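You operate a simulated robot arm through the tools that you are given. There is no shell and no other tool. Be economical: measure what you need, move in short steps, check, and stop when the job is done.

The job below is to be done with a simulated two-armed robot. You get a single attempt, and the scene is never put back.

## Task
Fit the lift card's pad, set the arm at the yellow mark, jack within 50 kg of the card's load.
Fine: jack arm out first; go by the load read-out; the load stays on. Set down upright: what you pick out. Where these are worked on the way, their far stop is far enough and under half their travel is too little: jack arm.

It is judged by the outcome, as a careful person would: the job done as asked, and still so three seconds after it is handed in. It fails if anything else is knocked over, pushed out of place, dropped, spilled or broken.

## Robot
Two 7-joint arms with two-finger parallel grippers on one trunk, on a base that drives. Base frame: it is fixed to the floor where the robot stands at the start and does not move with it; the origin is under the middle of the robot, x ahead of it, y to its left, z up. Readings come in mm, rad, newtons and seconds.
The left shoulder is at the start at [50, 161, 1123], the right one opposite. With the tool pointing down near the work surface each hand reaches from about 220 to 680 mm from the robot's upright axis, wherever it stands, measured 20 degrees to its own side. Places, roughly: blue jack pad, green jack pad, orange jack pad [500, -1500, 750]; jack arm [1000, 100, 1000]; lift platform with the raised van [2300, -1600, 2200]; yellow raise button [400, 100, 800]. Payload 3.43 kg a hand.
Tool frame (each hand has its own): the origin (TCP) lies between the finger pads and is the grasp point; the fingertips stand 30 mm ahead of it; z points along the fingers, y is the line along which they close. Largest opening 94 mm; finger width 28, thickness 10; the body of the gripper, 50 by 96 mm, starts 55 mm behind the TCP.
Orientation is told as [roll, pitch, yaw] about the base's x, y, z axes, in that order, counted from this pose: with the fingers straight down and closing along the base's y, the tool's x points along the base's -x, its y along +y and its z along -z.

## Interface
- The arms move only by the tool apply_moves. It takes "left_deltas", "right_deltas" or both (then of equal length, played together; a hand with none holds still); each is a list of rows, each an object of numbers (a shift or turn left out is 0, a gripper value left out holds the last): "x", "y", "z": the shift along the base's x, y, z in units of 150 mm (1.0 is 150 mm); "ax", "ay", "az": the turn, a rotation vector about the base's x, y, z in units of 120 degrees (1.0 is 120 degrees); "grip": the gripper command, from -1 (fully open) to 1 (shut), values between in proportion. In form: [{"x": .., "y": .., "z": .., "ax": .., "ay": .., "az": .., "grip": ..}, ...]. A call has 1 to 10 rows; each row is the pose to reach, as a shift and turn from the pose commanded when the call began. A call with a number of a shift or a turn outside -1 to 1 is refused whole. Each row takes 0.2 s and may step no farther than 50 mm and 0.15 rad from the row before; otherwise, or with a gripper value out of range, the whole call is refused. Where a pose cannot be reached the arm comes as near as it can. A force on the tool above 50 N (or 10 N above the force at the start of the call, whichever is more), or a blocked arm, ends the call early, and 0.2 s more pass. Each finger travels about 45 mm/s and halts on what it meets, pressing with about 44 N; the grip force reading is that of the motor and also rises with nothing between the fingers. The clock runs only during rows and for 0.2 s after the last one: add rows that repeat a pose to give the fingers time. It gives the time, the measured TCP pose, the force on the tool (base axes), the opening and the grip force at its end, in the units of the frame above (readings bear some noise), with the torque about the TCP (base axes, N m) and any sound that the robot's microphone picked up.
- Cameras (640 x 400 px; columns grow to the right, rows downward): "scene" is now at [134, -5.3, 1262.3]; the picture's right is [-0.03, -1.00, 0.00], its down [-0.35, 0.01, -0.94] and it looks along [0.94, -0.03, -0.35] (base axes); focal length 214 px, centre (320, 200). "left" rides on the left gripper at [76, -14, -102] in its tool frame; the picture's right is [0.18, 0.98, 0.00], its down [-0.75, 0.14, -0.64] and it looks along [-0.63, 0.12, 0.77] (tool axes); focal length 243 px, centre (320, 200). "right" rides on the right gripper at [76, 14, -103] in its tool frame; the picture's right is [-0.18, 0.98, 0.00], its down [-0.75, -0.14, -0.64] and it looks along [-0.63, -0.12, 0.77] (tool axes); focal length 243 px, centre (320, 200). There is no depth. A picture from a camera that has moved, and an enlarged one, comes with that camera's place and axes in the base frame and with its lens. The place of the scene camera against the robot may be out by one fixed shift of up to 12 mm in any direction.
- snapshot(camera): a new picture of that camera. The clock stands still meanwhile.
- raise_lower(by): slides the trunk up (or, below 0, down) by that many mm; the arms and the scene camera ride with it, the base frame stays. It gives what a move gives, with no picture.
- base_move(legs): drives the robot by 1 to 6 legs, each [ahead, left, turn to the left] in mm, mm and rad, along the robot's own axes; the way and the turn of a leg run together, so that a leg with both is an arc; at most 1500 mm and 3.142 rad a leg. The arms and the cameras ride along, it lands a little off, and it stops where it bumps. It gives what a move gives.
- pan_tilt(pan, tilt): turns the head with the scene camera to pan (to the left, within 1.396 rad either way) and tilt (down, from -0.506 to 1.204), counted from straight ahead of the robot. It gives what a move gives.
- zoom(camera, box): a new picture of the part [left, top, right, bottom] of that camera's present view, enlarged. The clock stands still meanwhile.
- job_done(): hands the job in; it is judged then, once.

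Work in short steps. Places have to be worked out from the pictures, the camera data and where the tool is seen: move nearer, look again, correct. Check each grasp and each placing, and mend what went wrong. You have 120 turns and 92 pictures in all, those below and enlarged ones among them. Open the grippers and draw the arms clear of the work before you hand the job in, unless the task says otherwise; then end with one line.

The tools are called after "Call:" as a command line: name --argument value ..., lists and objects as JSON in quotes. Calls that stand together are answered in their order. apply_moves: Moves the arms, as the interface text tells. Its arguments: {"type":"object","properties":{"left_deltas":{"type":"array"},"right_deltas":{"type":"array"}},"required":[]} The other tools are called the same way: raise_lower (by) slides the trunk up or down; base_move (legs) drives the base; pan_tilt (pan, tilt) turns the head that bears the scene camera; snapshot (camera) takes a picture; zoom (camera, box) takes an enlarged picture of a part of a camera's view; job_done () hands the job in.

At the start:

```text
t: 0.0
left_position: [321.0, 131.6, 1255.2]
left_tcp_rot: [0.0, 0.001, 0.001]
left_wrist_force: [0.1, 0.8, 0.2]
left_moment: [0.0, -0.02, 0.0]
left_finger_gap: 94.0
left_grip_force: 0.0
right_position: [329.3, -104.8, 1205.9]
right_tcp_rot: [0.002, 0.0, 0.0]
right_wrist_force: [0.2, 0.1, 1.1]
right_moment: [0.0, -0.03, -0.02]
right_finger_gap: 94.0
right_grip_force: 0.1
trunk travel left (down, up): [-150.0, 117.0]
robot x, y, heading: [-1.9, -1.2, 0.001]
head pan, tilt: [-0.03, 0.356]
```

scene: 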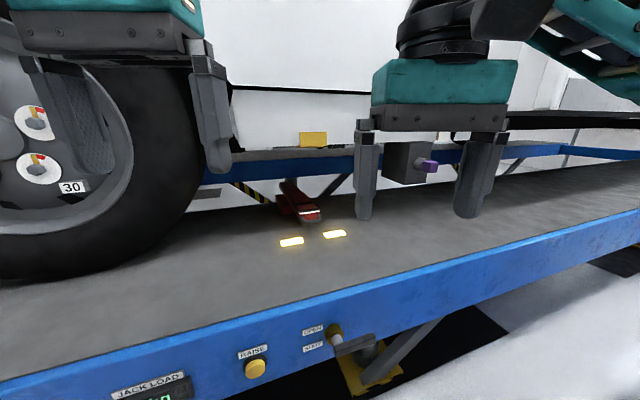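
right: 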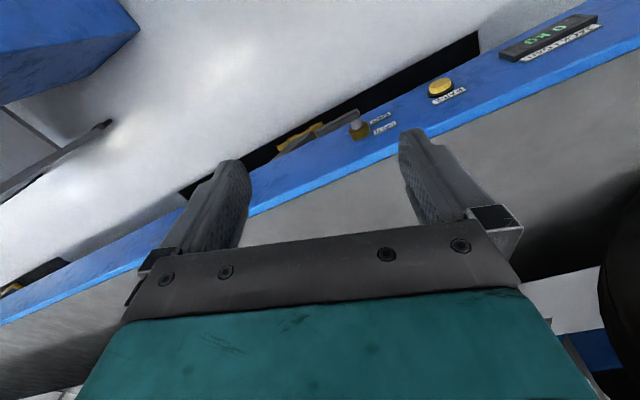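
left: 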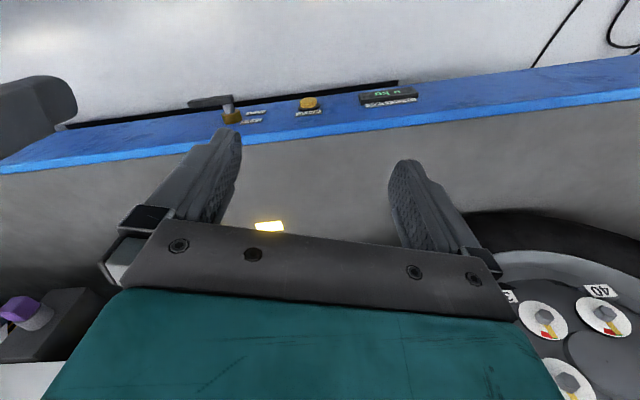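

I see the lift's front beam with a RAISE button, an open/shut valve and a load read-out, and a red jack arm with yellow marks. I'll zoom in on the details first.

Call:
zoom --camera "scene" --box '[200, 120, 460, 280]'

Call:
zoom --camera "scene" --box '[100, 290, 420, 400]'

Call:
pan_tilt --pan -1.2 --tilt 0.35

Call:
snapshot --camera "scene"

```text
2.46 times, centred on (330, 200) of scene
camera zoom: at [134.0, -5.3, 1262.3], right [-0.03, -1.0, 0.0], down [-0.35, 0.01, -0.94], along [0.94, -0.03, -0.35], focal length 528 px, centre (295, 200)
```

zoom: 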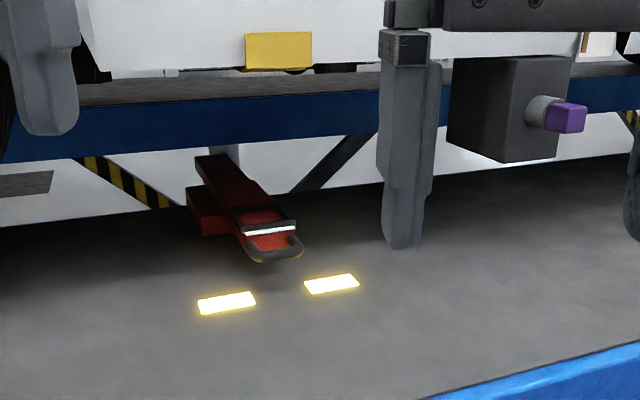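

```text
2.00 times, centred on (260, 345) of scene
camera zoom: at [134.0, -5.3, 1262.3], right [-0.03, -1.0, 0.0], down [-0.35, 0.01, -0.94], along [0.94, -0.03, -0.35], focal length 429 px, centre (440, -90)
```

zoom: 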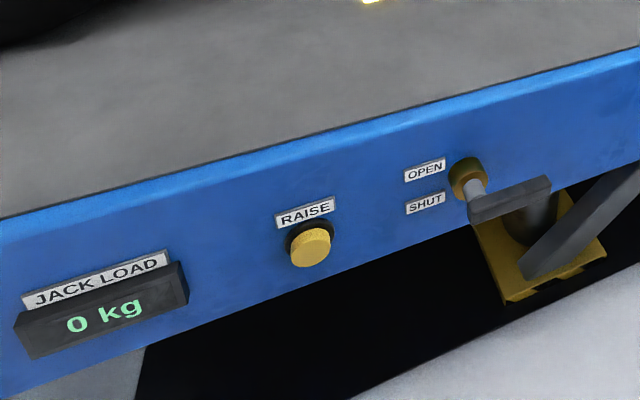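

```text
t: 1.4
left_position: [321.2, 131.5, 1256.0]
left_tcp_rot: [0.001, 0.0, 0.002]
left_wrist_force: [0.4, -0.2, -0.3]
left_moment: [0.01, 0.02, -0.04]
left_finger_gap: 94.2
left_grip_force: 0.2
right_position: [330.6, -105.5, 1206.6]
right_tcp_rot: [-0.001, -0.002, 0.0]
right_wrist_force: [0.2, 0.5, 0.3]
right_moment: [-0.01, -0.04, 0.02]
right_finger_gap: 94.0
right_grip_force: 0.1
trunk travel left (down, up): [-150.0, 117.0]
robot x, y, heading: [-0.1, 0.9, 0.006]
head pan, tilt: [-1.201, 0.351]
```

```text
86 pictures are left
camera scene: at [74.7, -89.4, 1262.8], right [-0.93, -0.36, 0.0], down [-0.12, 0.32, -0.94], along [0.34, -0.88, -0.34], focal length 214 px, centre (320, 200)
```

scene: 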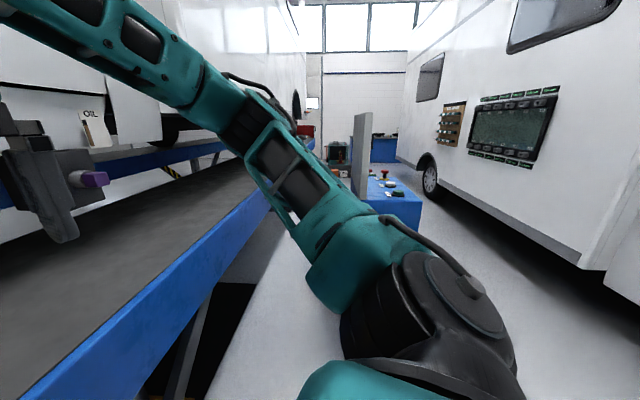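

The pads are on the blue bench ahead. I'll zoom in on it and on the hanging card marked "OIL".

Call:
zoom --camera "scene" --box '[290, 90, 450, 210]'

Call:
zoom --camera "scene" --box '[60, 90, 140, 150]'

Call:
zoom --camera "scene" --box '[420, 70, 580, 190]'

Call:
pan_tilt --pan 0.0 --tilt -0.3

Call:
snapshot --camera "scene"

Call:
pan_tilt --pan 1.2 --tilt 0.2

Call:
snapshot --camera "scene"

```text
3.33 times, centred on (370, 150) of scene
camera zoom: at [74.7, -89.4, 1262.8], right [-0.93, -0.36, 0.0], down [-0.12, 0.32, -0.94], along [0.34, -0.88, -0.34], focal length 715 px, centre (153, 367)
```

zoom: 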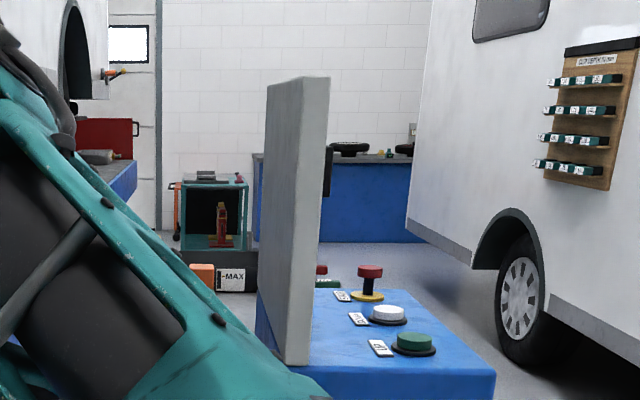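

```text
6.67 times, centred on (100, 120) of scene
camera zoom: at [74.7, -89.4, 1262.8], right [-0.93, -0.36, 0.0], down [-0.12, 0.32, -0.94], along [0.34, -0.88, -0.34], focal length 1430 px, centre (1787, 733)
```

zoom: 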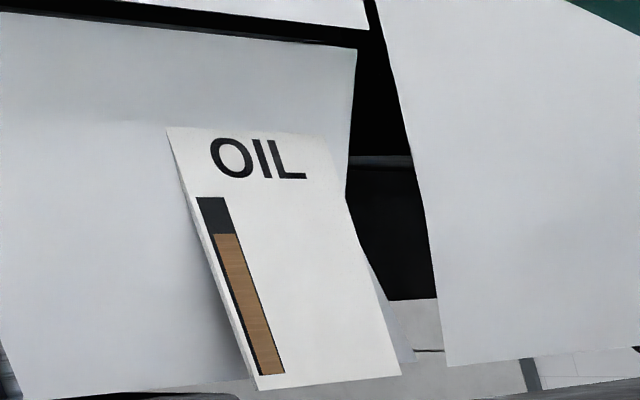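

```text
3.33 times, centred on (500, 130) of scene
camera zoom: at [74.7, -89.4, 1262.8], right [-0.93, -0.36, 0.0], down [-0.12, 0.32, -0.94], along [0.34, -0.88, -0.34], focal length 715 px, centre (-280, 433)
```

zoom: 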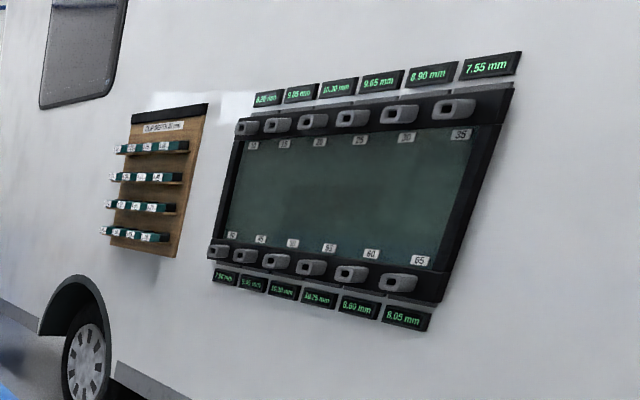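

```text
t: 2.8
left_position: [322.0, 131.0, 1256.9]
left_tcp_rot: [-0.001, 0.0, 0.003]
left_wrist_force: [0.5, 0.1, -1.3]
left_moment: [0.02, -0.02, 0.01]
left_finger_gap: 94.1
left_grip_force: 0.1
right_position: [330.7, -103.7, 1205.9]
right_tcp_rot: [0.0, 0.0, -0.001]
right_wrist_force: [0.1, 0.2, -0.2]
right_moment: [0.0, 0.0, 0.0]
right_finger_gap: 93.9
right_grip_force: 0.0
trunk travel left (down, up): [-150.0, 117.0]
robot x, y, heading: [0.4, 2.4, -0.002]
head pan, tilt: [0.0, -0.3]
```

```text
82 pictures are left
camera scene: at [119.6, -2.7, 1320.7], right [0.0, -1.0, 0.0], down [0.3, 0.0, -0.96], along [0.96, 0.0, 0.3], focal length 214 px, centre (320, 200)
```

scene: 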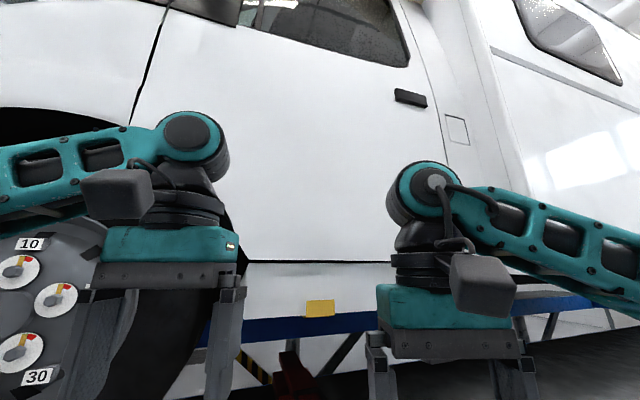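

```text
t: 4.2
left_position: [320.8, 131.5, 1255.7]
left_tcp_rot: [-0.002, 0.001, 0.001]
left_wrist_force: [-0.8, 0.1, 0.4]
left_moment: [0.02, -0.01, 0.04]
left_finger_gap: 94.1
left_grip_force: 0.0
right_position: [331.3, -103.9, 1206.2]
right_tcp_rot: [0.0, 0.0, 0.0]
right_wrist_force: [0.2, -0.4, -0.4]
right_moment: [-0.01, 0.0, -0.02]
right_finger_gap: 94.1
right_grip_force: 0.1
trunk travel left (down, up): [-150.0, 117.0]
robot x, y, heading: [-2.6, -0.7, 0.004]
head pan, tilt: [1.201, 0.201]
```

```text
81 pictures are left
camera scene: at [74.8, 84.2, 1276.8], right [0.93, -0.36, 0.0], down [-0.07, -0.19, -0.98], along [0.35, 0.91, -0.2], focal length 214 px, centre (320, 200)
```

scene: 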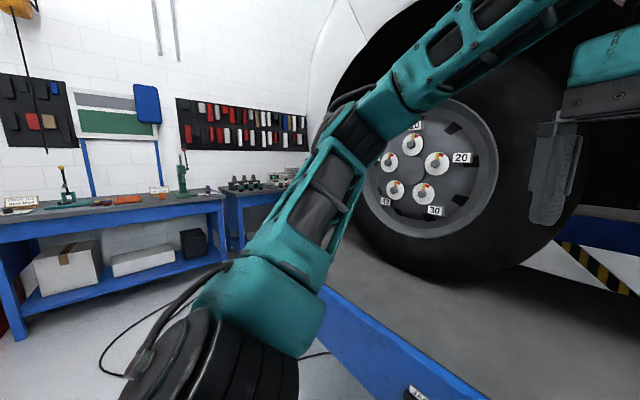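

The whiteboard on the far wall could be a card; I'll zoom in on it, then drive to the bench side for a better look.

Call:
zoom --camera "scene" --box '[0, 70, 320, 230]'

Call:
base_move --legs '[[-250, 0, 0], [0, -600, 0]]'

Call:
pan_tilt --pan -1.2 --tilt 0.5

Call:
snapshot --camera "scene"

```text
2.00 times, centred on (160, 150) of scene
camera zoom: at [74.8, 84.2, 1276.8], right [0.93, -0.36, 0.0], down [-0.07, -0.19, -0.98], along [0.35, 0.91, -0.2], focal length 429 px, centre (640, 300)
```

zoom: 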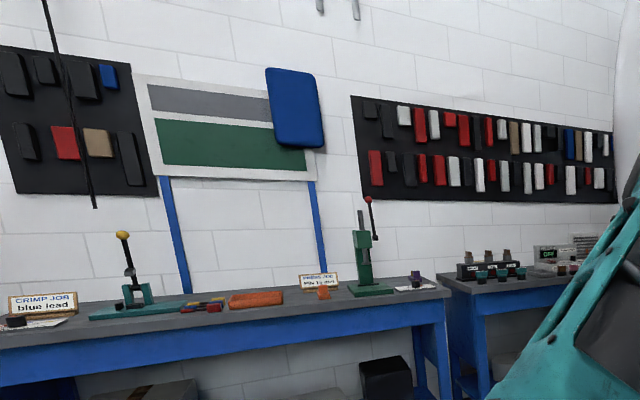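

```text
t: 11.3
left_position: [69.9, -465.1, 1256.1]
left_tcp_rot: [-0.001, 0.0, 0.005]
left_wrist_force: [-0.4, -0.6, -0.2]
left_moment: [-0.02, -0.01, 0.0]
left_finger_gap: 93.8
left_grip_force: 0.1
right_position: [80.0, -700.2, 1206.1]
right_tcp_rot: [0.0, 0.001, 0.003]
right_wrist_force: [0.2, -0.7, 0.4]
right_moment: [0.02, -0.01, 0.0]
right_finger_gap: 93.8
right_grip_force: 0.1
trunk travel left (down, up): [-150.0, 117.0]
robot x, y, heading: [-251.3, -595.1, 0.002]
head pan, tilt: [1.201, 0.201]
```

```text
t: 13.5
left_position: [70.1, -464.5, 1256.7]
left_tcp_rot: [0.001, 0.002, 0.004]
left_wrist_force: [0.6, -0.4, 1.2]
left_moment: [0.01, -0.01, 0.03]
left_finger_gap: 94.1
left_grip_force: 0.1
right_position: [80.2, -699.0, 1204.8]
right_tcp_rot: [0.001, 0.0, 0.003]
right_wrist_force: [0.1, -0.3, -0.6]
right_moment: [-0.01, -0.01, 0.0]
right_finger_gap: 94.1
right_grip_force: 0.1
trunk travel left (down, up): [-150.0, 117.0]
robot x, y, heading: [-253.1, -598.9, 0.002]
head pan, tilt: [-1.201, 0.499]
```

```text
79 pictures are left
camera scene: at [-176.6, -683.7, 1249.1], right [-0.93, -0.37, 0.0], down [-0.17, 0.45, -0.88], along [0.32, -0.82, -0.48], focal length 214 px, centre (320, 200)
```

scene: 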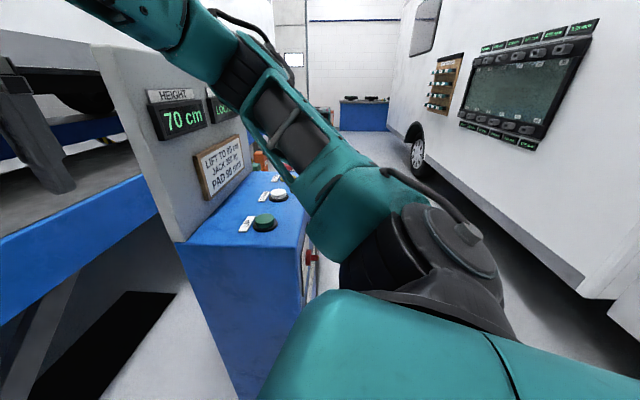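

That's a lift console with a card. I'll zoom in to read it.

Call:
zoom --camera "scene" --box '[130, 80, 290, 240]'

Call:
zoom --camera "scene" --box '[190, 130, 250, 200]'

```text
2.50 times, centred on (210, 160) of scene
camera zoom: at [-176.6, -683.7, 1249.1], right [-0.93, -0.37, 0.0], down [-0.17, 0.45, -0.88], along [0.32, -0.82, -0.48], focal length 536 px, centre (595, 300)
```

zoom: 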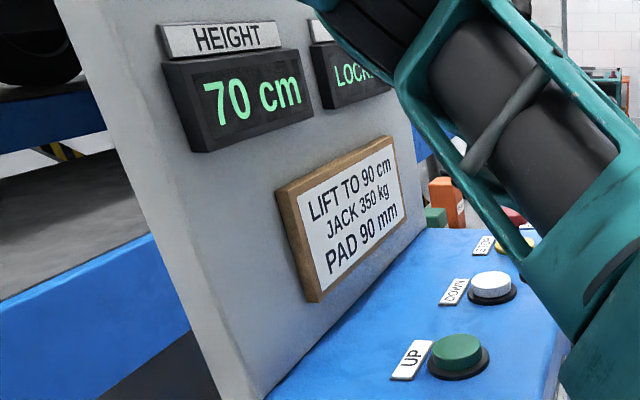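

```text
5.71 times, centred on (220, 165) of scene
camera zoom: at [-176.6, -683.7, 1249.1], right [-0.93, -0.37, 0.0], down [-0.17, 0.45, -0.88], along [0.32, -0.82, -0.48], focal length 1226 px, centre (891, 400)
```

zoom: 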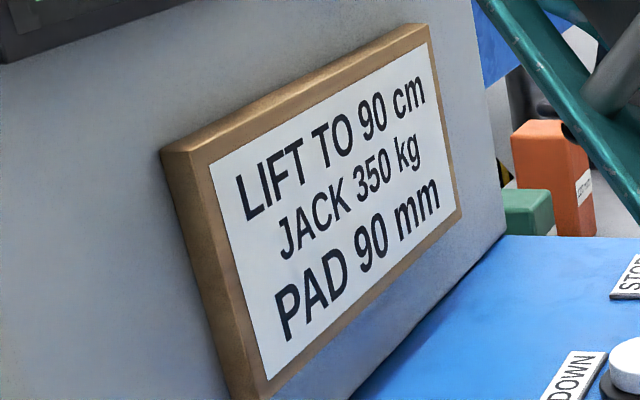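

The card says jack 350 kg and pad 90 mm. The pads (orange, green) stand behind the console near [560, -1650]. I'll drive round the console, keeping back, and look.

Call:
base_move --legs '[[-100, 0, 0], [0, -1000, 0]]'

Call:
pan_tilt --pan 0.0 --tilt 0.4

Call:
snapshot --camera "scene"

```text
t: 23.4
left_position: [-27.9, -1476.8, 1255.9]
left_tcp_rot: [0.001, -0.001, 0.002]
left_wrist_force: [-0.4, -0.7, 0.8]
left_moment: [-0.01, 0.01, 0.01]
left_finger_gap: 94.2
left_grip_force: 0.1
right_position: [-18.0, -1712.8, 1205.6]
right_tcp_rot: [-0.001, 0.0, 0.0]
right_wrist_force: [-0.7, 0.2, 0.2]
right_moment: [-0.04, 0.01, 0.03]
right_finger_gap: 93.8
right_grip_force: 0.0
trunk travel left (down, up): [-150.0, 117.0]
robot x, y, heading: [-344.3, -1609.9, 0.002]
head pan, tilt: [-1.201, 0.499]
```

```text
t: 24.9
left_position: [-28.1, -1475.1, 1255.2]
left_tcp_rot: [0.0, -0.001, 0.002]
left_wrist_force: [0.1, -0.8, 0.0]
left_moment: [0.04, 0.01, 0.0]
left_finger_gap: 93.9
left_grip_force: 0.1
right_position: [-17.9, -1711.1, 1206.0]
right_tcp_rot: [0.001, 0.0, -0.001]
right_wrist_force: [0.5, -0.2, 0.3]
right_moment: [0.02, 0.0, 0.0]
right_finger_gap: 94.1
right_grip_force: 0.1
trunk travel left (down, up): [-150.0, 117.0]
robot x, y, heading: [-348.5, -1606.6, 0.002]
head pan, tilt: [0.0, 0.4]
```

```text
76 pictures are left
camera scene: at [-214.9, -1610.1, 1258.2], right [0.0, -1.0, 0.0], down [-0.39, 0.0, -0.92], along [0.92, 0.0, -0.39], focal length 214 px, centre (320, 200)
```

scene: 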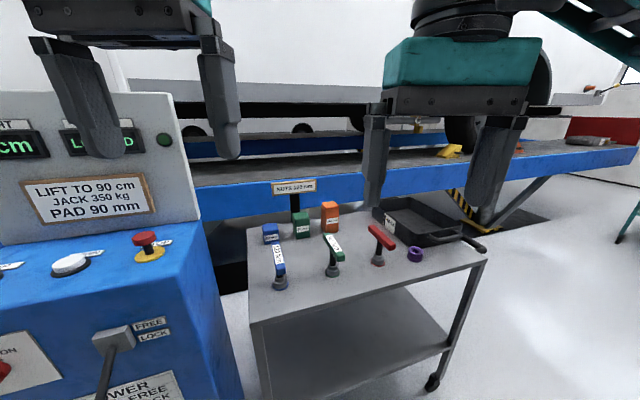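

Call:
zoom --camera "scene" --box '[240, 170, 360, 300]'

Call:
zoom --camera "scene" --box '[260, 195, 350, 245]'

```text
3.08 times, centred on (300, 235) of scene
camera zoom: at [-214.9, -1610.1, 1258.2], right [0.0, -1.0, 0.0], down [-0.39, 0.0, -0.92], along [0.92, 0.0, -0.39], focal length 660 px, centre (382, 92)
```

zoom: 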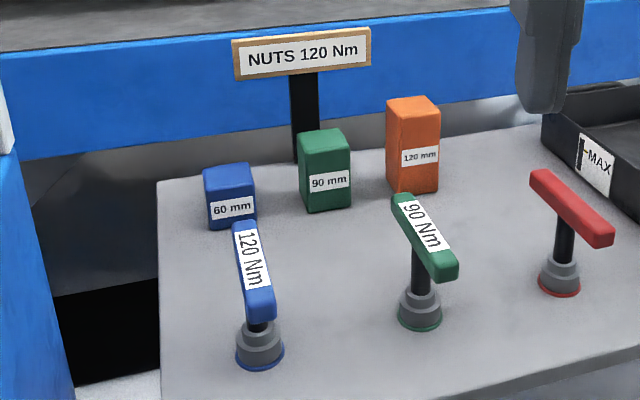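

```text
7.11 times, centred on (305, 220) of scene
camera zoom: at [-214.9, -1610.1, 1258.2], right [0.0, -1.0, 0.0], down [-0.39, 0.0, -0.92], along [0.92, 0.0, -0.39], focal length 1525 px, centre (427, 58)
```

zoom: 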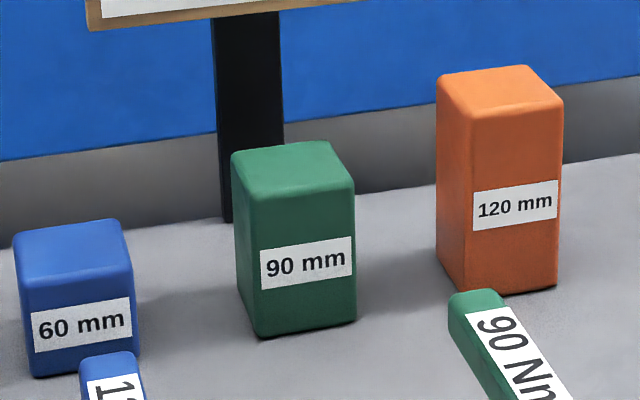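

The green pad is the 90 mm one, at about [510, -1545], table top z≈805, turned about 0.28 rad. The jack arm has to come out first, so I'll drive back to it and look closely.

Call:
base_move --legs '[[0, 1400, 0], [0, 230, 0], [330, 0, 0]]'

Call:
pan_tilt --pan 0.0 --tilt 0.5

Call:
snapshot --camera "scene"

Call:
snapshot --camera "left"

```text
t: 41.3
left_position: [290.2, 160.8, 1255.5]
left_tcp_rot: [-0.001, 0.0, 0.015]
left_wrist_force: [0.3, 0.7, 0.3]
left_moment: [0.0, -0.01, 0.03]
left_finger_gap: 93.8
left_grip_force: 0.0
right_position: [301.1, -74.2, 1205.3]
right_tcp_rot: [0.001, 0.0, 0.012]
right_wrist_force: [0.4, -0.1, -0.6]
right_moment: [0.0, -0.01, 0.01]
right_finger_gap: 94.0
right_grip_force: 0.0
trunk travel left (down, up): [-150.0, 117.0]
robot x, y, heading: [-33.8, 25.9, 0.015]
head pan, tilt: [0.0, 0.4]
```

```text
t: 42.0
left_position: [288.9, 159.7, 1256.3]
left_tcp_rot: [0.001, 0.0, 0.014]
left_wrist_force: [-0.7, 0.1, 0.2]
left_moment: [0.02, 0.05, -0.03]
left_finger_gap: 94.1
left_grip_force: 0.1
right_position: [300.3, -74.1, 1206.8]
right_tcp_rot: [0.0, -0.001, 0.012]
right_wrist_force: [0.1, 0.3, -1.2]
right_moment: [-0.01, -0.03, 0.0]
right_finger_gap: 94.1
right_grip_force: 0.1
trunk travel left (down, up): [-150.0, 117.0]
robot x, y, heading: [-29.4, 27.4, 0.014]
head pan, tilt: [0.0, 0.499]
```

```text
73 pictures are left
camera scene: at [101.6, 24.6, 1249.1], right [0.01, -1.0, 0.0], down [-0.48, -0.01, -0.88], along [0.88, 0.01, -0.48], focal length 214 px, centre (320, 200)
```

scene: 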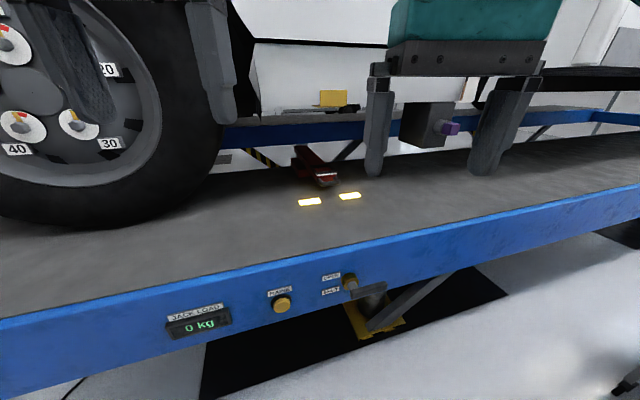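

```text
72 pictures are left
camera left: at [213.3, 145.2, 1358.9], right [-0.2, 0.98, 0.0], down [0.75, 0.15, 0.64], along [0.63, 0.13, -0.77], focal length 243 px, centre (320, 200)
```

left: 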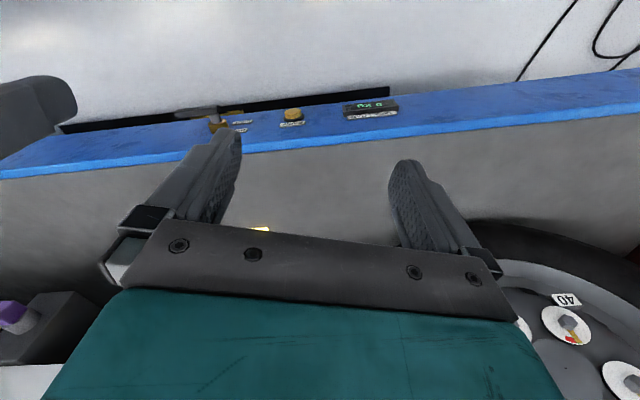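

The lift and jack arm are turned about 0.29 rad from my heading. I'll turn to face the arm squarely and step aside so it's straight ahead.

Call:
base_move --legs '[[0, -240, 0], [0, 0, 0.283], [120, 0, 0]]'

Call:
pan_tilt --pan 0.0 --tilt 0.5

Call:
snapshot --camera "scene"

Call:
zoom --camera "scene" --box '[220, 110, 420, 235]'

```text
t: 46.5
left_position: [356.3, 39.8, 1255.9]
left_tcp_rot: [0.0, 0.002, 0.3]
left_wrist_force: [0.6, 0.1, 0.1]
left_moment: [-0.01, 0.01, 0.03]
left_finger_gap: 94.1
left_grip_force: 0.1
right_position: [433.6, -182.4, 1205.9]
right_tcp_rot: [-0.001, 0.0, 0.298]
right_wrist_force: [-0.4, -0.5, 0.1]
right_moment: [-0.04, 0.02, -0.02]
right_finger_gap: 93.9
right_grip_force: 0.1
trunk travel left (down, up): [-150.0, 117.0]
robot x, y, heading: [82.1, -180.7, 0.295]
head pan, tilt: [0.0, 0.499]
```

```text
t: 47.1
left_position: [355.1, 38.4, 1255.3]
left_tcp_rot: [0.001, -0.001, 0.299]
left_wrist_force: [-0.2, -0.1, -0.9]
left_moment: [0.05, 0.0, 0.03]
left_finger_gap: 94.0
left_grip_force: 0.1
right_position: [432.5, -183.4, 1206.8]
right_tcp_rot: [0.0, 0.002, 0.297]
right_wrist_force: [0.4, -0.1, 0.5]
right_moment: [-0.02, -0.02, 0.02]
right_finger_gap: 94.1
right_grip_force: 0.0
trunk travel left (down, up): [-150.0, 117.0]
robot x, y, heading: [83.8, -179.7, 0.298]
head pan, tilt: [0.0, 0.499]
```

```text
71 pictures are left
camera scene: at [212.2, -144.7, 1249.1], right [0.29, -0.96, 0.0], down [-0.46, -0.14, -0.88], along [0.84, 0.26, -0.48], focal length 214 px, centre (320, 200)
```

scene: 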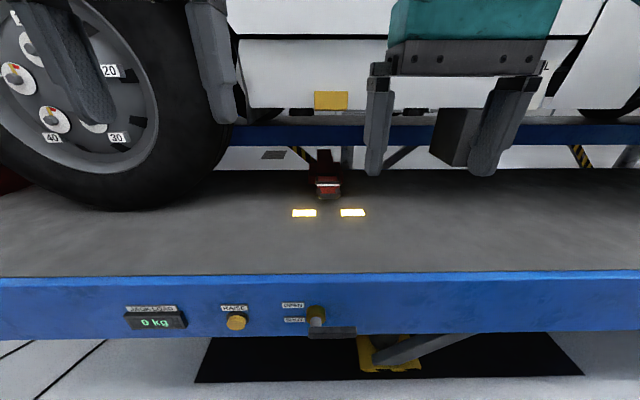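

```text
3.20 times, centred on (320, 172) of scene
camera zoom: at [212.2, -144.7, 1249.1], right [0.29, -0.96, 0.0], down [-0.46, -0.14, -0.88], along [0.84, 0.26, -0.48], focal length 686 px, centre (320, 288)
```

zoom: 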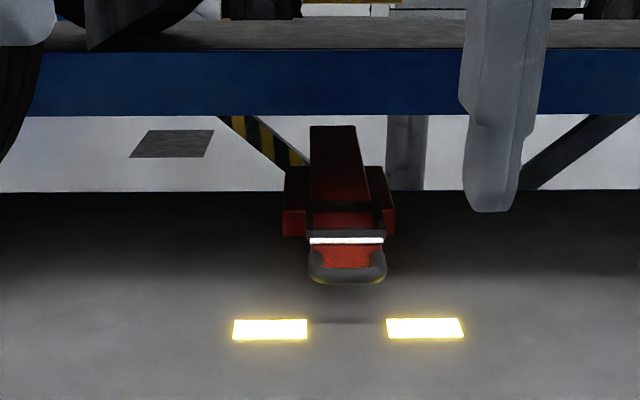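

Facing squarely now: runway top z≈894, marks' midpoint ≈[762,-3], handle ≈[804,11,936], van sill ≈1190 just above. I'll go ahead 100 mm and tilt the right hand forward 45° to look with its camera.

Call:
base_move --legs '[[100, 0, 0]]'

Call:
apply_moves --right_deltas '[{"x": 0, "y": 0.05, "z": 0, "ax": 0.02, "ay": -0.0652}, {"x": -0.1, "y": 0.1, "z": 0, "ax": 0.04, "ay": -0.1304}, {"x": -0.15, "y": 0.15, "z": 0, "ax": 0.06, "ay": -0.1956}, {"x": -0.15, "y": 0.2, "z": -0.1, "ax": 0.08, "ay": -0.2608}, {"x": -0.15, "y": 0.25, "z": -0.3, "ax": 0.1, "ay": -0.326}, {"x": -0.15, "y": 0.25, "z": -0.5, "ax": 0.11, "ay": -0.3586}]'

Call:
snapshot --camera "right"

Call:
snapshot --camera "scene"

```text
t: 48.2
left_position: [452.0, 69.0, 1255.3]
left_tcp_rot: [0.0, -0.001, 0.297]
left_wrist_force: [0.5, 0.3, -0.2]
left_moment: [0.01, 0.04, 0.02]
left_finger_gap: 94.0
left_grip_force: 0.1
right_position: [529.9, -153.6, 1206.1]
right_tcp_rot: [-0.001, -0.002, 0.297]
right_wrist_force: [0.0, -0.6, -1.3]
right_moment: [-0.04, -0.01, -0.02]
right_finger_gap: 93.9
right_grip_force: 0.0
trunk travel left (down, up): [-150.0, 117.0]
robot x, y, heading: [182.2, -149.2, 0.294]
head pan, tilt: [0.0, 0.499]
```

```text
t: 49.6
left_position: [451.2, 67.5, 1256.6]
left_tcp_rot: [0.001, -0.001, 0.298]
left_wrist_force: [-0.2, -0.9, 0.1]
left_moment: [-0.01, 0.0, -0.01]
left_finger_gap: 94.0
left_grip_force: 0.1
right_position: [506.4, -116.8, 1131.2]
right_tcp_rot: [0.003, -0.789, 0.296]
right_wrist_force: [0.3, -0.3, -0.9]
right_moment: [0.01, 0.02, 0.01]
right_finger_gap: 94.0
right_grip_force: 0.1
trunk travel left (down, up): [-150.0, 117.0]
robot x, y, heading: [181.4, -152.9, 0.3]
head pan, tilt: [0.0, 0.499]
```

```text
69 pictures are left
camera right: at [382.7, -140.4, 1149.7], right [-0.16, 0.98, 0.13], down [0.11, -0.11, 0.99], along [0.98, 0.18, -0.09], focal length 243 px, centre (320, 200)
```

right: 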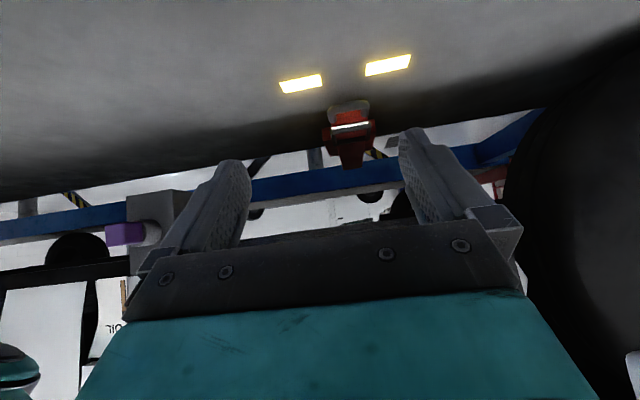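

```text
68 pictures are left
camera scene: at [308.4, -115.4, 1249.1], right [0.29, -0.96, 0.0], down [-0.46, -0.14, -0.88], along [0.84, 0.26, -0.48], focal length 214 px, centre (320, 200)
```

scene: 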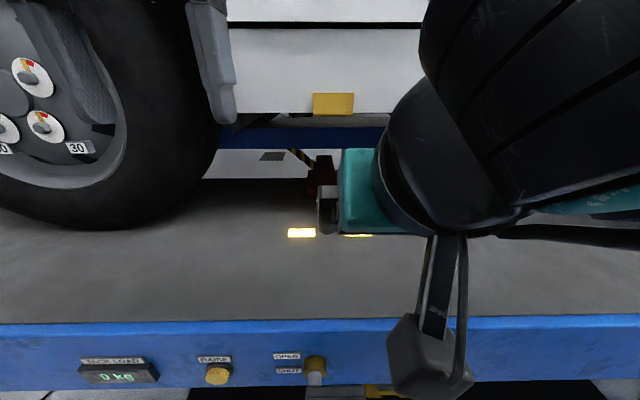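

The right-hand camera sees the handle (its picture is upside down). I'll zoom in to measure it.

Call:
zoom --camera "right" --box '[270, 40, 430, 180]'

```text
2.86 times, centred on (350, 110) of right
camera zoom: at [382.7, -140.4, 1149.7], right [-0.16, 0.98, 0.13], down [0.11, -0.11, 0.99], along [0.98, 0.18, -0.09], focal length 693 px, centre (234, 457)
```

zoom: 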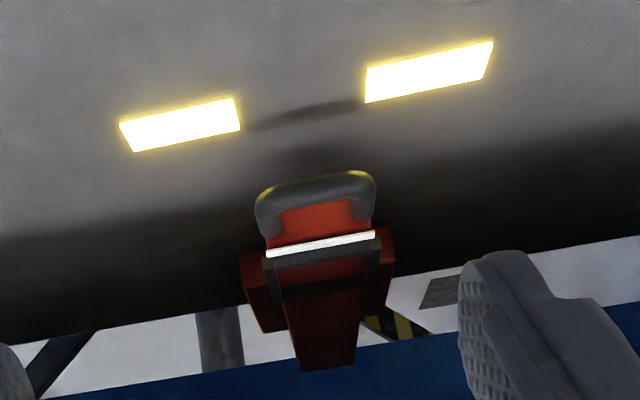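

The handle bar is at about [775–805, 5, 945]. I'll turn the right hand 90° about its own axis so the fingers can close across the bar.

Call:
apply_moves --right_deltas '[{"ax": -0.0483, "ay": -0.015, "az": 0.0506}, {"ax": -0.0966, "ay": -0.03, "az": 0.1012}, {"ax": -0.1449, "ay": -0.045, "az": 0.1518}, {"ax": -0.1932, "ay": -0.06, "az": 0.2024}, {"ax": -0.2415, "ay": -0.075, "az": 0.253}, {"ax": -0.2898, "ay": -0.09, "az": 0.3036}, {"ax": -0.3381, "ay": -0.105, "az": 0.3542}, {"ax": -0.3864, "ay": -0.12, "az": 0.4048}, {"ax": -0.4347, "ay": -0.135, "az": 0.4554}, {"ax": -0.483, "ay": -0.15, "az": 0.506, "grip": 0.0}]'

Call:
snapshot --camera "right"

```text
t: 51.8
left_position: [451.4, 68.8, 1255.8]
left_tcp_rot: [0.0, -0.001, 0.298]
left_wrist_force: [-0.2, -0.3, -0.4]
left_moment: [0.03, -0.01, 0.04]
left_finger_gap: 93.6
left_grip_force: 0.1
right_position: [506.8, -117.2, 1130.9]
right_tcp_rot: [-0.786, -0.053, 1.824]
right_wrist_force: [-0.5, -0.2, -0.6]
right_moment: [-0.01, 0.01, 0.0]
right_finger_gap: 59.3
right_grip_force: 0.1
trunk travel left (down, up): [-150.0, 117.0]
robot x, y, heading: [185.4, -152.2, 0.297]
head pan, tilt: [0.0, 0.499]
```

```text
66 pictures are left
camera right: at [447.7, -214.5, 1189.7], right [-0.73, 0.04, -0.68], down [-0.52, 0.61, 0.59], along [0.44, 0.79, -0.42], focal length 243 px, centre (320, 200)
```

right: 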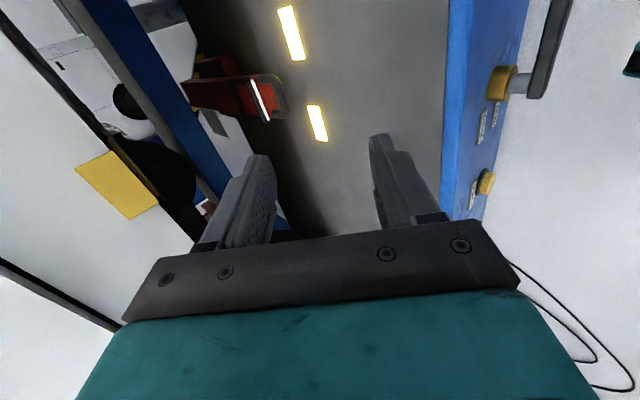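

Call:
zoom --camera "right" --box '[180, 0, 360, 150]'

```text
2.67 times, centred on (270, 75) of right
camera zoom: at [447.7, -214.5, 1189.7], right [-0.73, 0.04, -0.68], down [-0.52, 0.61, 0.59], along [0.44, 0.79, -0.42], focal length 647 px, centre (453, 533)
```

zoom: 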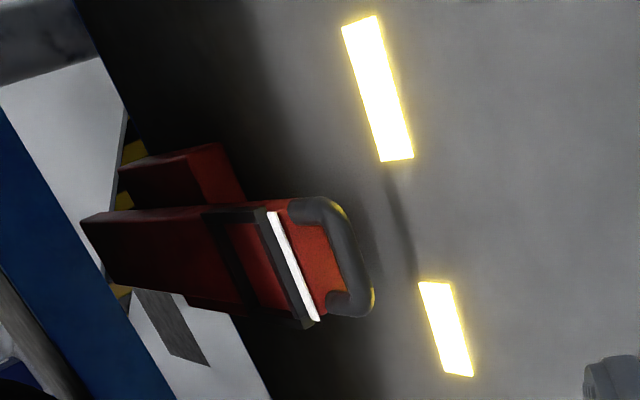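

The U-shaped handle bar is at about [768, 2, 955], ~20 mm proud of the arm's front face. I'll flatten the hand to 30° below level and bring it to a stand-off in line with the bar.

Call:
apply_moves --right_deltas '[{"x": 0.18, "y": 0.11, "z": -0.13, "ax": 0.005, "ay": -0.05, "az": 0.01}, {"x": 0.37, "y": 0.22, "z": -0.27, "ax": 0.01, "ay": -0.1, "az": 0.02}, {"x": 0.55, "y": 0.33, "z": -0.4, "ax": 0.0143, "ay": -0.1265, "az": 0.024}, {"x": 0.74, "y": 0.44, "z": -0.54, "ax": 0.0143, "ay": -0.1265, "az": 0.024}, {"x": 0.914, "y": 0.54, "z": -0.673, "ax": 0.0143, "ay": -0.1265, "az": 0.024, "grip": 0.0}]'

Call:
snapshot --camera "right"

Call:
snapshot --camera "scene"

```text
t: 53.0
left_position: [451.6, 67.6, 1256.9]
left_tcp_rot: [-0.001, 0.001, 0.299]
left_wrist_force: [0.3, -0.5, -0.8]
left_moment: [0.04, -0.01, -0.01]
left_finger_gap: 94.0
left_grip_force: 0.0
right_position: [644.5, -35.1, 1029.2]
right_tcp_rot: [-1.048, -0.011, 1.878]
right_wrist_force: [0.5, -0.2, 0.5]
right_moment: [0.02, 0.01, -0.03]
right_finger_gap: 46.9
right_grip_force: 0.0
trunk travel left (down, up): [-150.0, 117.0]
robot x, y, heading: [181.5, -149.2, 0.295]
head pan, tilt: [0.0, 0.499]
```

```text
64 pictures are left
camera right: at [578.1, -137.6, 1067.9], right [-0.52, 0.04, -0.85], down [-0.69, 0.57, 0.45], along [0.5, 0.82, -0.27], focal length 243 px, centre (320, 200)
```

right: 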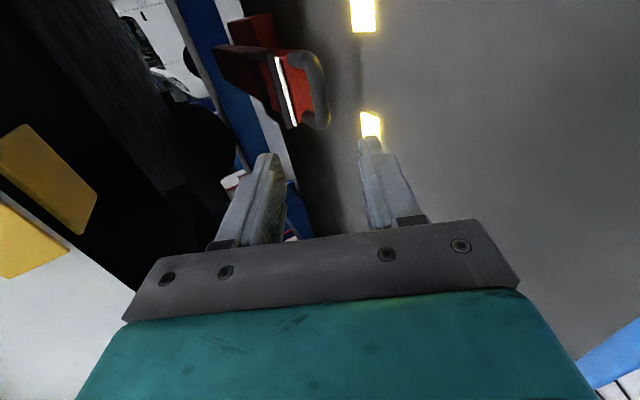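

```text
63 pictures are left
camera scene: at [308.6, -115.2, 1249.0], right [0.29, -0.96, 0.0], down [-0.46, -0.14, -0.88], along [0.84, 0.26, -0.48], focal length 214 px, centre (320, 200)
```

scene: 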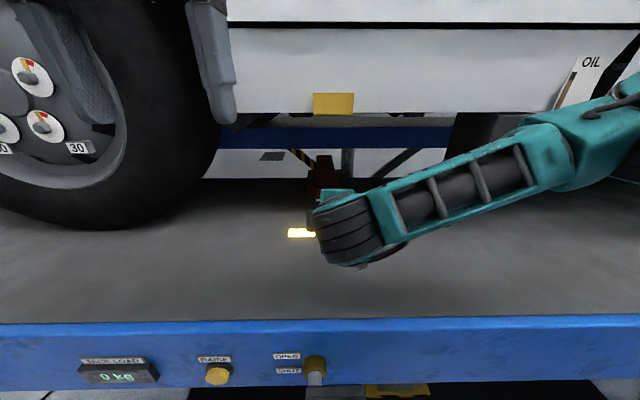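

The bar looks to be ~174 mm ahead of the TCP and ~5 mm above its axis. I'll advance 100 mm and check again.

Call:
apply_moves --right_deltas '[{"x": 0.19, "y": 0.058, "z": -0.1}, {"x": 0.38, "y": 0.116, "z": -0.2}, {"x": 0.567, "y": 0.173, "z": -0.305}]'

Call:
snapshot --camera "right"

```text
t: 53.8
left_position: [451.1, 69.2, 1256.1]
left_tcp_rot: [0.001, -0.001, 0.299]
left_wrist_force: [-0.5, 0.5, -0.6]
left_moment: [0.01, -0.02, -0.04]
left_finger_gap: 94.1
left_grip_force: 0.1
right_position: [729.6, -9.2, 984.8]
right_tcp_rot: [-1.05, -0.01, 1.878]
right_wrist_force: [0.4, -1.1, -0.2]
right_moment: [-0.01, -0.06, -0.03]
right_finger_gap: 47.2
right_grip_force: 0.0
trunk travel left (down, up): [-150.0, 117.0]
robot x, y, heading: [183.4, -148.5, 0.295]
head pan, tilt: [0.0, 0.499]
```

```text
62 pictures are left
camera right: at [663.2, -111.9, 1022.8], right [-0.53, 0.04, -0.85], down [-0.69, 0.57, 0.45], along [0.5, 0.82, -0.27], focal length 243 px, centre (320, 200)
```

right: 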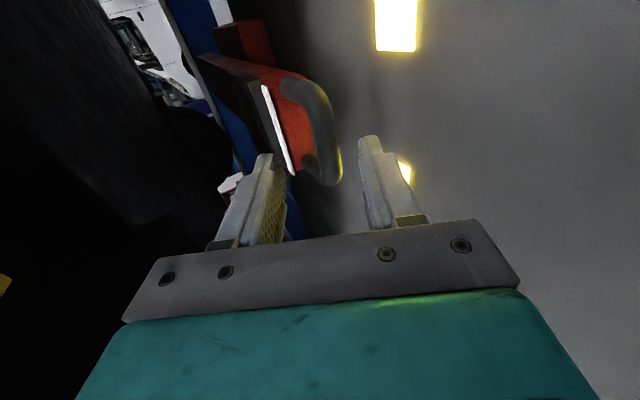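

Bar centre is ~73 mm ahead, ~4 mm below the axis, ~23 mm thick. I'll narrow the jaws a little, advance 52 mm, then close.

Call:
apply_moves --right_deltas '[{"x": -0.013, "y": -0.004, "z": -0.023, "grip": 0.15}, {"x": 0.12, "y": 0.038, "z": -0.09, "grip": 0.15}, {"x": 0.27, "y": 0.084, "z": -0.197, "grip": 0.15}]'

Call:
snapshot --camera "right"

```text
t: 54.6
left_position: [450.1, 67.5, 1256.7]
left_tcp_rot: [0.001, 0.0, 0.3]
left_wrist_force: [0.5, 0.6, -0.6]
left_moment: [-0.06, -0.01, -0.02]
left_finger_gap: 93.9
left_grip_force: 0.0
right_position: [761.8, 0.8, 963.5]
right_tcp_rot: [-1.057, -0.01, 1.877]
right_wrist_force: [-13.3, -9.4, 7.3]
right_moment: [0.3, -0.35, 0.02]
right_finger_gap: 39.2
right_grip_force: 0.1
trunk travel left (down, up): [-150.0, 117.0]
robot x, y, heading: [182.6, -153.3, 0.294]
head pan, tilt: [0.0, 0.499]
stopped in row 3 (right hand): the force on the tool passed its limit at 63 N (the readings are from after the stop); the commanded pose is now the measured one
```

```text
61 pictures are left
camera right: at [694.3, -101.9, 1000.3], right [-0.52, 0.04, -0.85], down [-0.69, 0.57, 0.45], along [0.5, 0.82, -0.27], focal length 243 px, centre (320, 200)
```

right: 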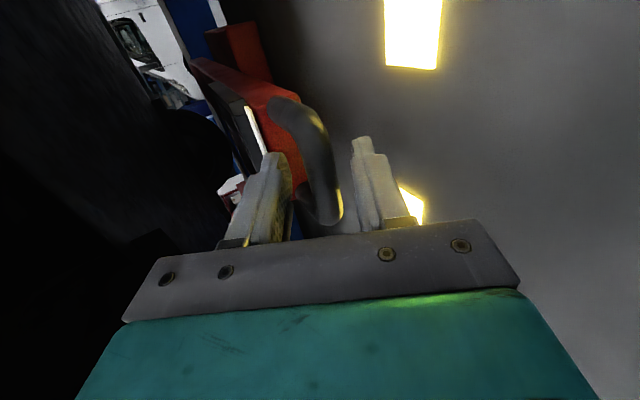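

The upper finger touched the arm's front face, and the bar is now between the fingers. I'll close on it.

Call:
apply_moves --right_deltas '[{"x": -0.013, "y": -0.004, "z": 0.008, "grip": 0.5}, {"x": -0.013, "y": -0.004, "z": 0.008, "grip": 1}, {"x": -0.013, "y": -0.004, "z": 0.008, "grip": 1}, {"x": -0.013, "y": -0.004, "z": 0.008, "grip": 1}]'

Call:
snapshot --camera "right"

```text
t: 55.6
left_position: [450.9, 66.9, 1255.8]
left_tcp_rot: [0.001, 0.002, 0.299]
left_wrist_force: [0.1, 0.6, -0.3]
left_moment: [0.04, -0.01, -0.03]
left_finger_gap: 93.8
left_grip_force: 0.1
right_position: [760.7, 1.6, 958.6]
right_tcp_rot: [-1.048, -0.006, 1.877]
right_wrist_force: [3.4, 0.8, -8.2]
right_moment: [-0.74, -0.27, 0.31]
right_finger_gap: 20.2
right_grip_force: 45.2
trunk travel left (down, up): [-150.0, 117.0]
robot x, y, heading: [181.6, -148.2, 0.296]
head pan, tilt: [0.0, 0.499]
```

```text
60 pictures are left
camera right: at [694.7, -101.8, 998.4], right [-0.52, 0.03, -0.85], down [-0.69, 0.57, 0.45], along [0.5, 0.82, -0.28], focal length 243 px, centre (320, 200)
```

right: 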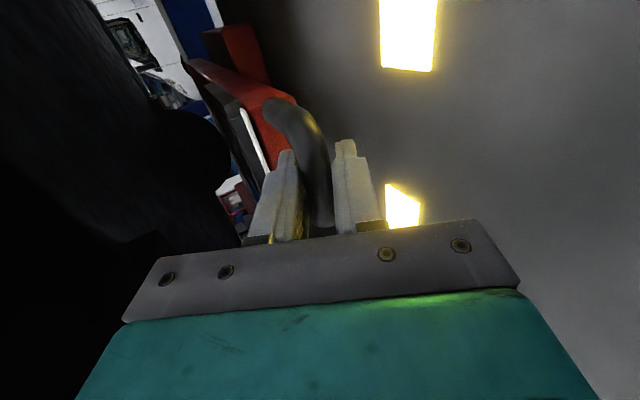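

Gripped (20 mm, 45 N). I'll pull along -forward in small steps.

Call:
apply_moves --right_deltas '[{"x": -0.064, "y": -0.0195, "grip": 1}, {"x": -0.128, "y": -0.039, "grip": 1}, {"x": -0.19, "y": -0.058, "grip": 1}, {"x": -0.255, "y": -0.078, "grip": 1}, {"x": -0.32, "y": -0.098, "grip": 1}]'

Call:
snapshot --camera "right"

```text
t: 56.8
left_position: [451.8, 66.3, 1254.4]
left_tcp_rot: [0.001, 0.002, 0.298]
left_wrist_force: [0.5, 0.2, -0.8]
left_moment: [0.0, -0.03, 0.01]
left_finger_gap: 94.2
left_grip_force: 0.0
right_position: [713.7, -14.6, 960.4]
right_tcp_rot: [-1.047, -0.009, 1.875]
right_wrist_force: [5.2, -8.6, -14.1]
right_moment: [-0.26, -0.01, 1.28]
right_finger_gap: 20.5
right_grip_force: 44.8
trunk travel left (down, up): [-150.0, 117.0]
robot x, y, heading: [184.5, -154.5, 0.299]
head pan, tilt: [0.0, 0.499]
```

```text
59 pictures are left
camera right: at [647.0, -117.2, 998.4], right [-0.53, 0.04, -0.85], down [-0.69, 0.57, 0.45], along [0.5, 0.82, -0.27], focal length 243 px, centre (320, 200)
```

right: 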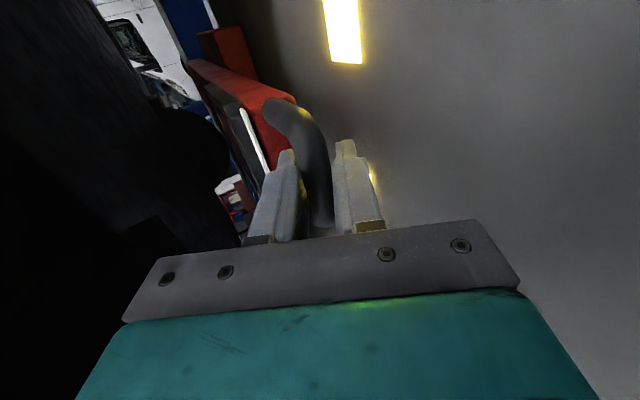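

The arm slides freely. I'll keep pulling, trimming slightly sideways, until the stop.

Call:
apply_moves --right_deltas '[{"x": -0.095, "y": -0.034, "grip": 1}, {"x": -0.19, "y": -0.065, "grip": 1}, {"x": -0.285, "y": -0.095, "grip": 1}, {"x": -0.38, "y": -0.125, "grip": 1}, {"x": -0.475, "y": -0.155, "grip": 1}, {"x": -0.57, "y": -0.185, "grip": 1}, {"x": -0.665, "y": -0.215, "grip": 1}, {"x": -0.76, "y": -0.245, "grip": 1}]'

Call:
snapshot --camera "right"

Call:
snapshot --camera "scene"

```text
t: 58.6
left_position: [453.0, 66.1, 1255.0]
left_tcp_rot: [0.0, 0.002, 0.299]
left_wrist_force: [0.5, -0.3, -0.5]
left_moment: [-0.01, -0.02, 0.03]
left_finger_gap: 93.8
left_grip_force: 0.0
right_position: [599.7, -51.2, 960.4]
right_tcp_rot: [-1.046, -0.009, 1.875]
right_wrist_force: [2.3, -6.2, -18.1]
right_moment: [-0.9, -0.3, -0.09]
right_finger_gap: 20.2
right_grip_force: 45.0
trunk travel left (down, up): [-150.0, 117.0]
robot x, y, heading: [181.5, -152.7, 0.298]
head pan, tilt: [0.0, 0.499]
```

```text
58 pictures are left
camera right: at [533.0, -154.3, 998.5], right [-0.53, 0.03, -0.85], down [-0.69, 0.57, 0.45], along [0.5, 0.82, -0.28], focal length 243 px, centre (320, 200)
```

right: 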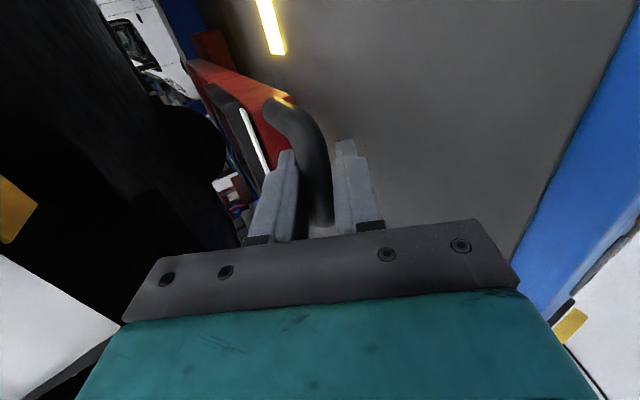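

```text
57 pictures are left
camera scene: at [309.8, -115.7, 1248.8], right [0.29, -0.96, 0.0], down [-0.46, -0.14, -0.88], along [0.84, 0.26, -0.48], focal length 214 px, centre (320, 200)
```

scene: 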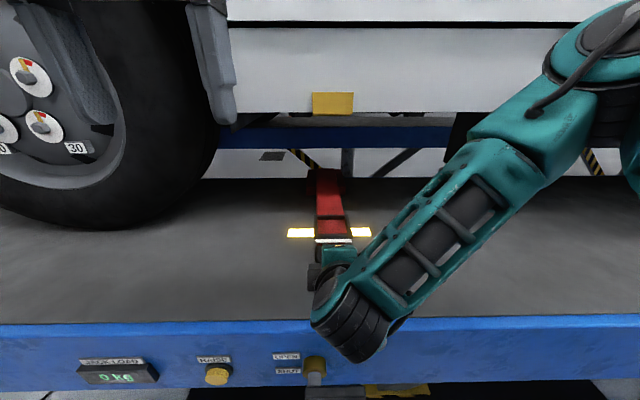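

Still sliding, and the stripe is now just past the marks. I'll keep pulling to the far stop.

Call:
apply_moves --right_deltas '[{"x": -0.095, "y": -0.034, "grip": 1}, {"x": -0.19, "y": -0.065, "grip": 1}, {"x": -0.285, "y": -0.095, "grip": 1}, {"x": -0.38, "y": -0.125, "grip": 1}, {"x": -0.475, "y": -0.155, "grip": 1}, {"x": -0.57, "y": -0.185, "grip": 1}, {"x": -0.665, "y": -0.215, "grip": 1}, {"x": -0.76, "y": -0.245, "grip": 1}]'

Call:
snapshot --camera "right"

Call:
snapshot --camera "scene"

```text
t: 60.0
left_position: [454.8, 69.6, 1254.9]
left_tcp_rot: [-0.001, 0.003, 0.298]
left_wrist_force: [-1.0, 0.7, 0.5]
left_moment: [0.02, 0.0, -0.02]
left_finger_gap: 93.9
left_grip_force: 0.0
right_position: [525.8, -72.7, 969.0]
right_tcp_rot: [-1.086, -0.016, 1.865]
right_wrist_force: [16.2, 7.3, -7.4]
right_moment: [-1.26, -0.51, 0.44]
right_finger_gap: 16.2
right_grip_force: 44.5
trunk travel left (down, up): [-150.0, 117.0]
robot x, y, heading: [186.9, -145.8, 0.294]
head pan, tilt: [0.0, 0.499]
stopped in row 7 (right hand): the force on the tool passed its limit at 56 N (the readings are from after the stop); the commanded pose is now the measured one
```

```text
56 pictures are left
camera right: at [456.8, -175.4, 1002.6], right [-0.49, 0.06, -0.87], down [-0.7, 0.57, 0.43], along [0.52, 0.82, -0.24], focal length 243 px, centre (320, 200)
```

right: 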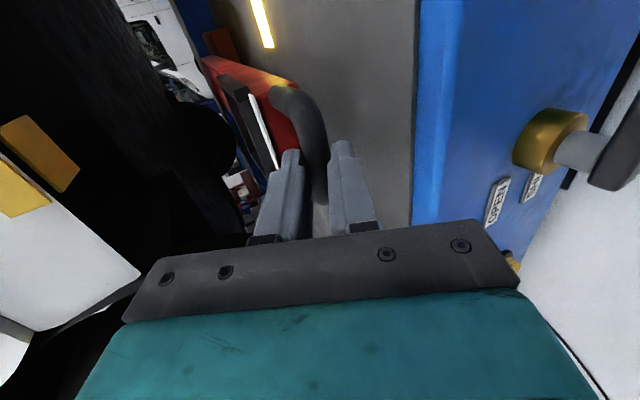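

```text
55 pictures are left
camera scene: at [311.6, -114.0, 1248.7], right [0.29, -0.96, 0.0], down [-0.46, -0.14, -0.88], along [0.84, 0.26, -0.48], focal length 214 px, centre (320, 200)
```

scene: 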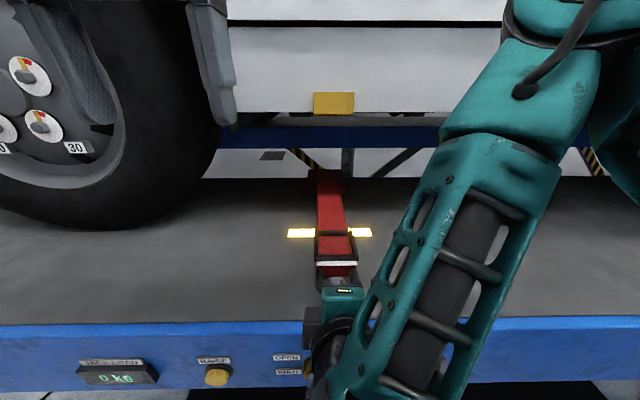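

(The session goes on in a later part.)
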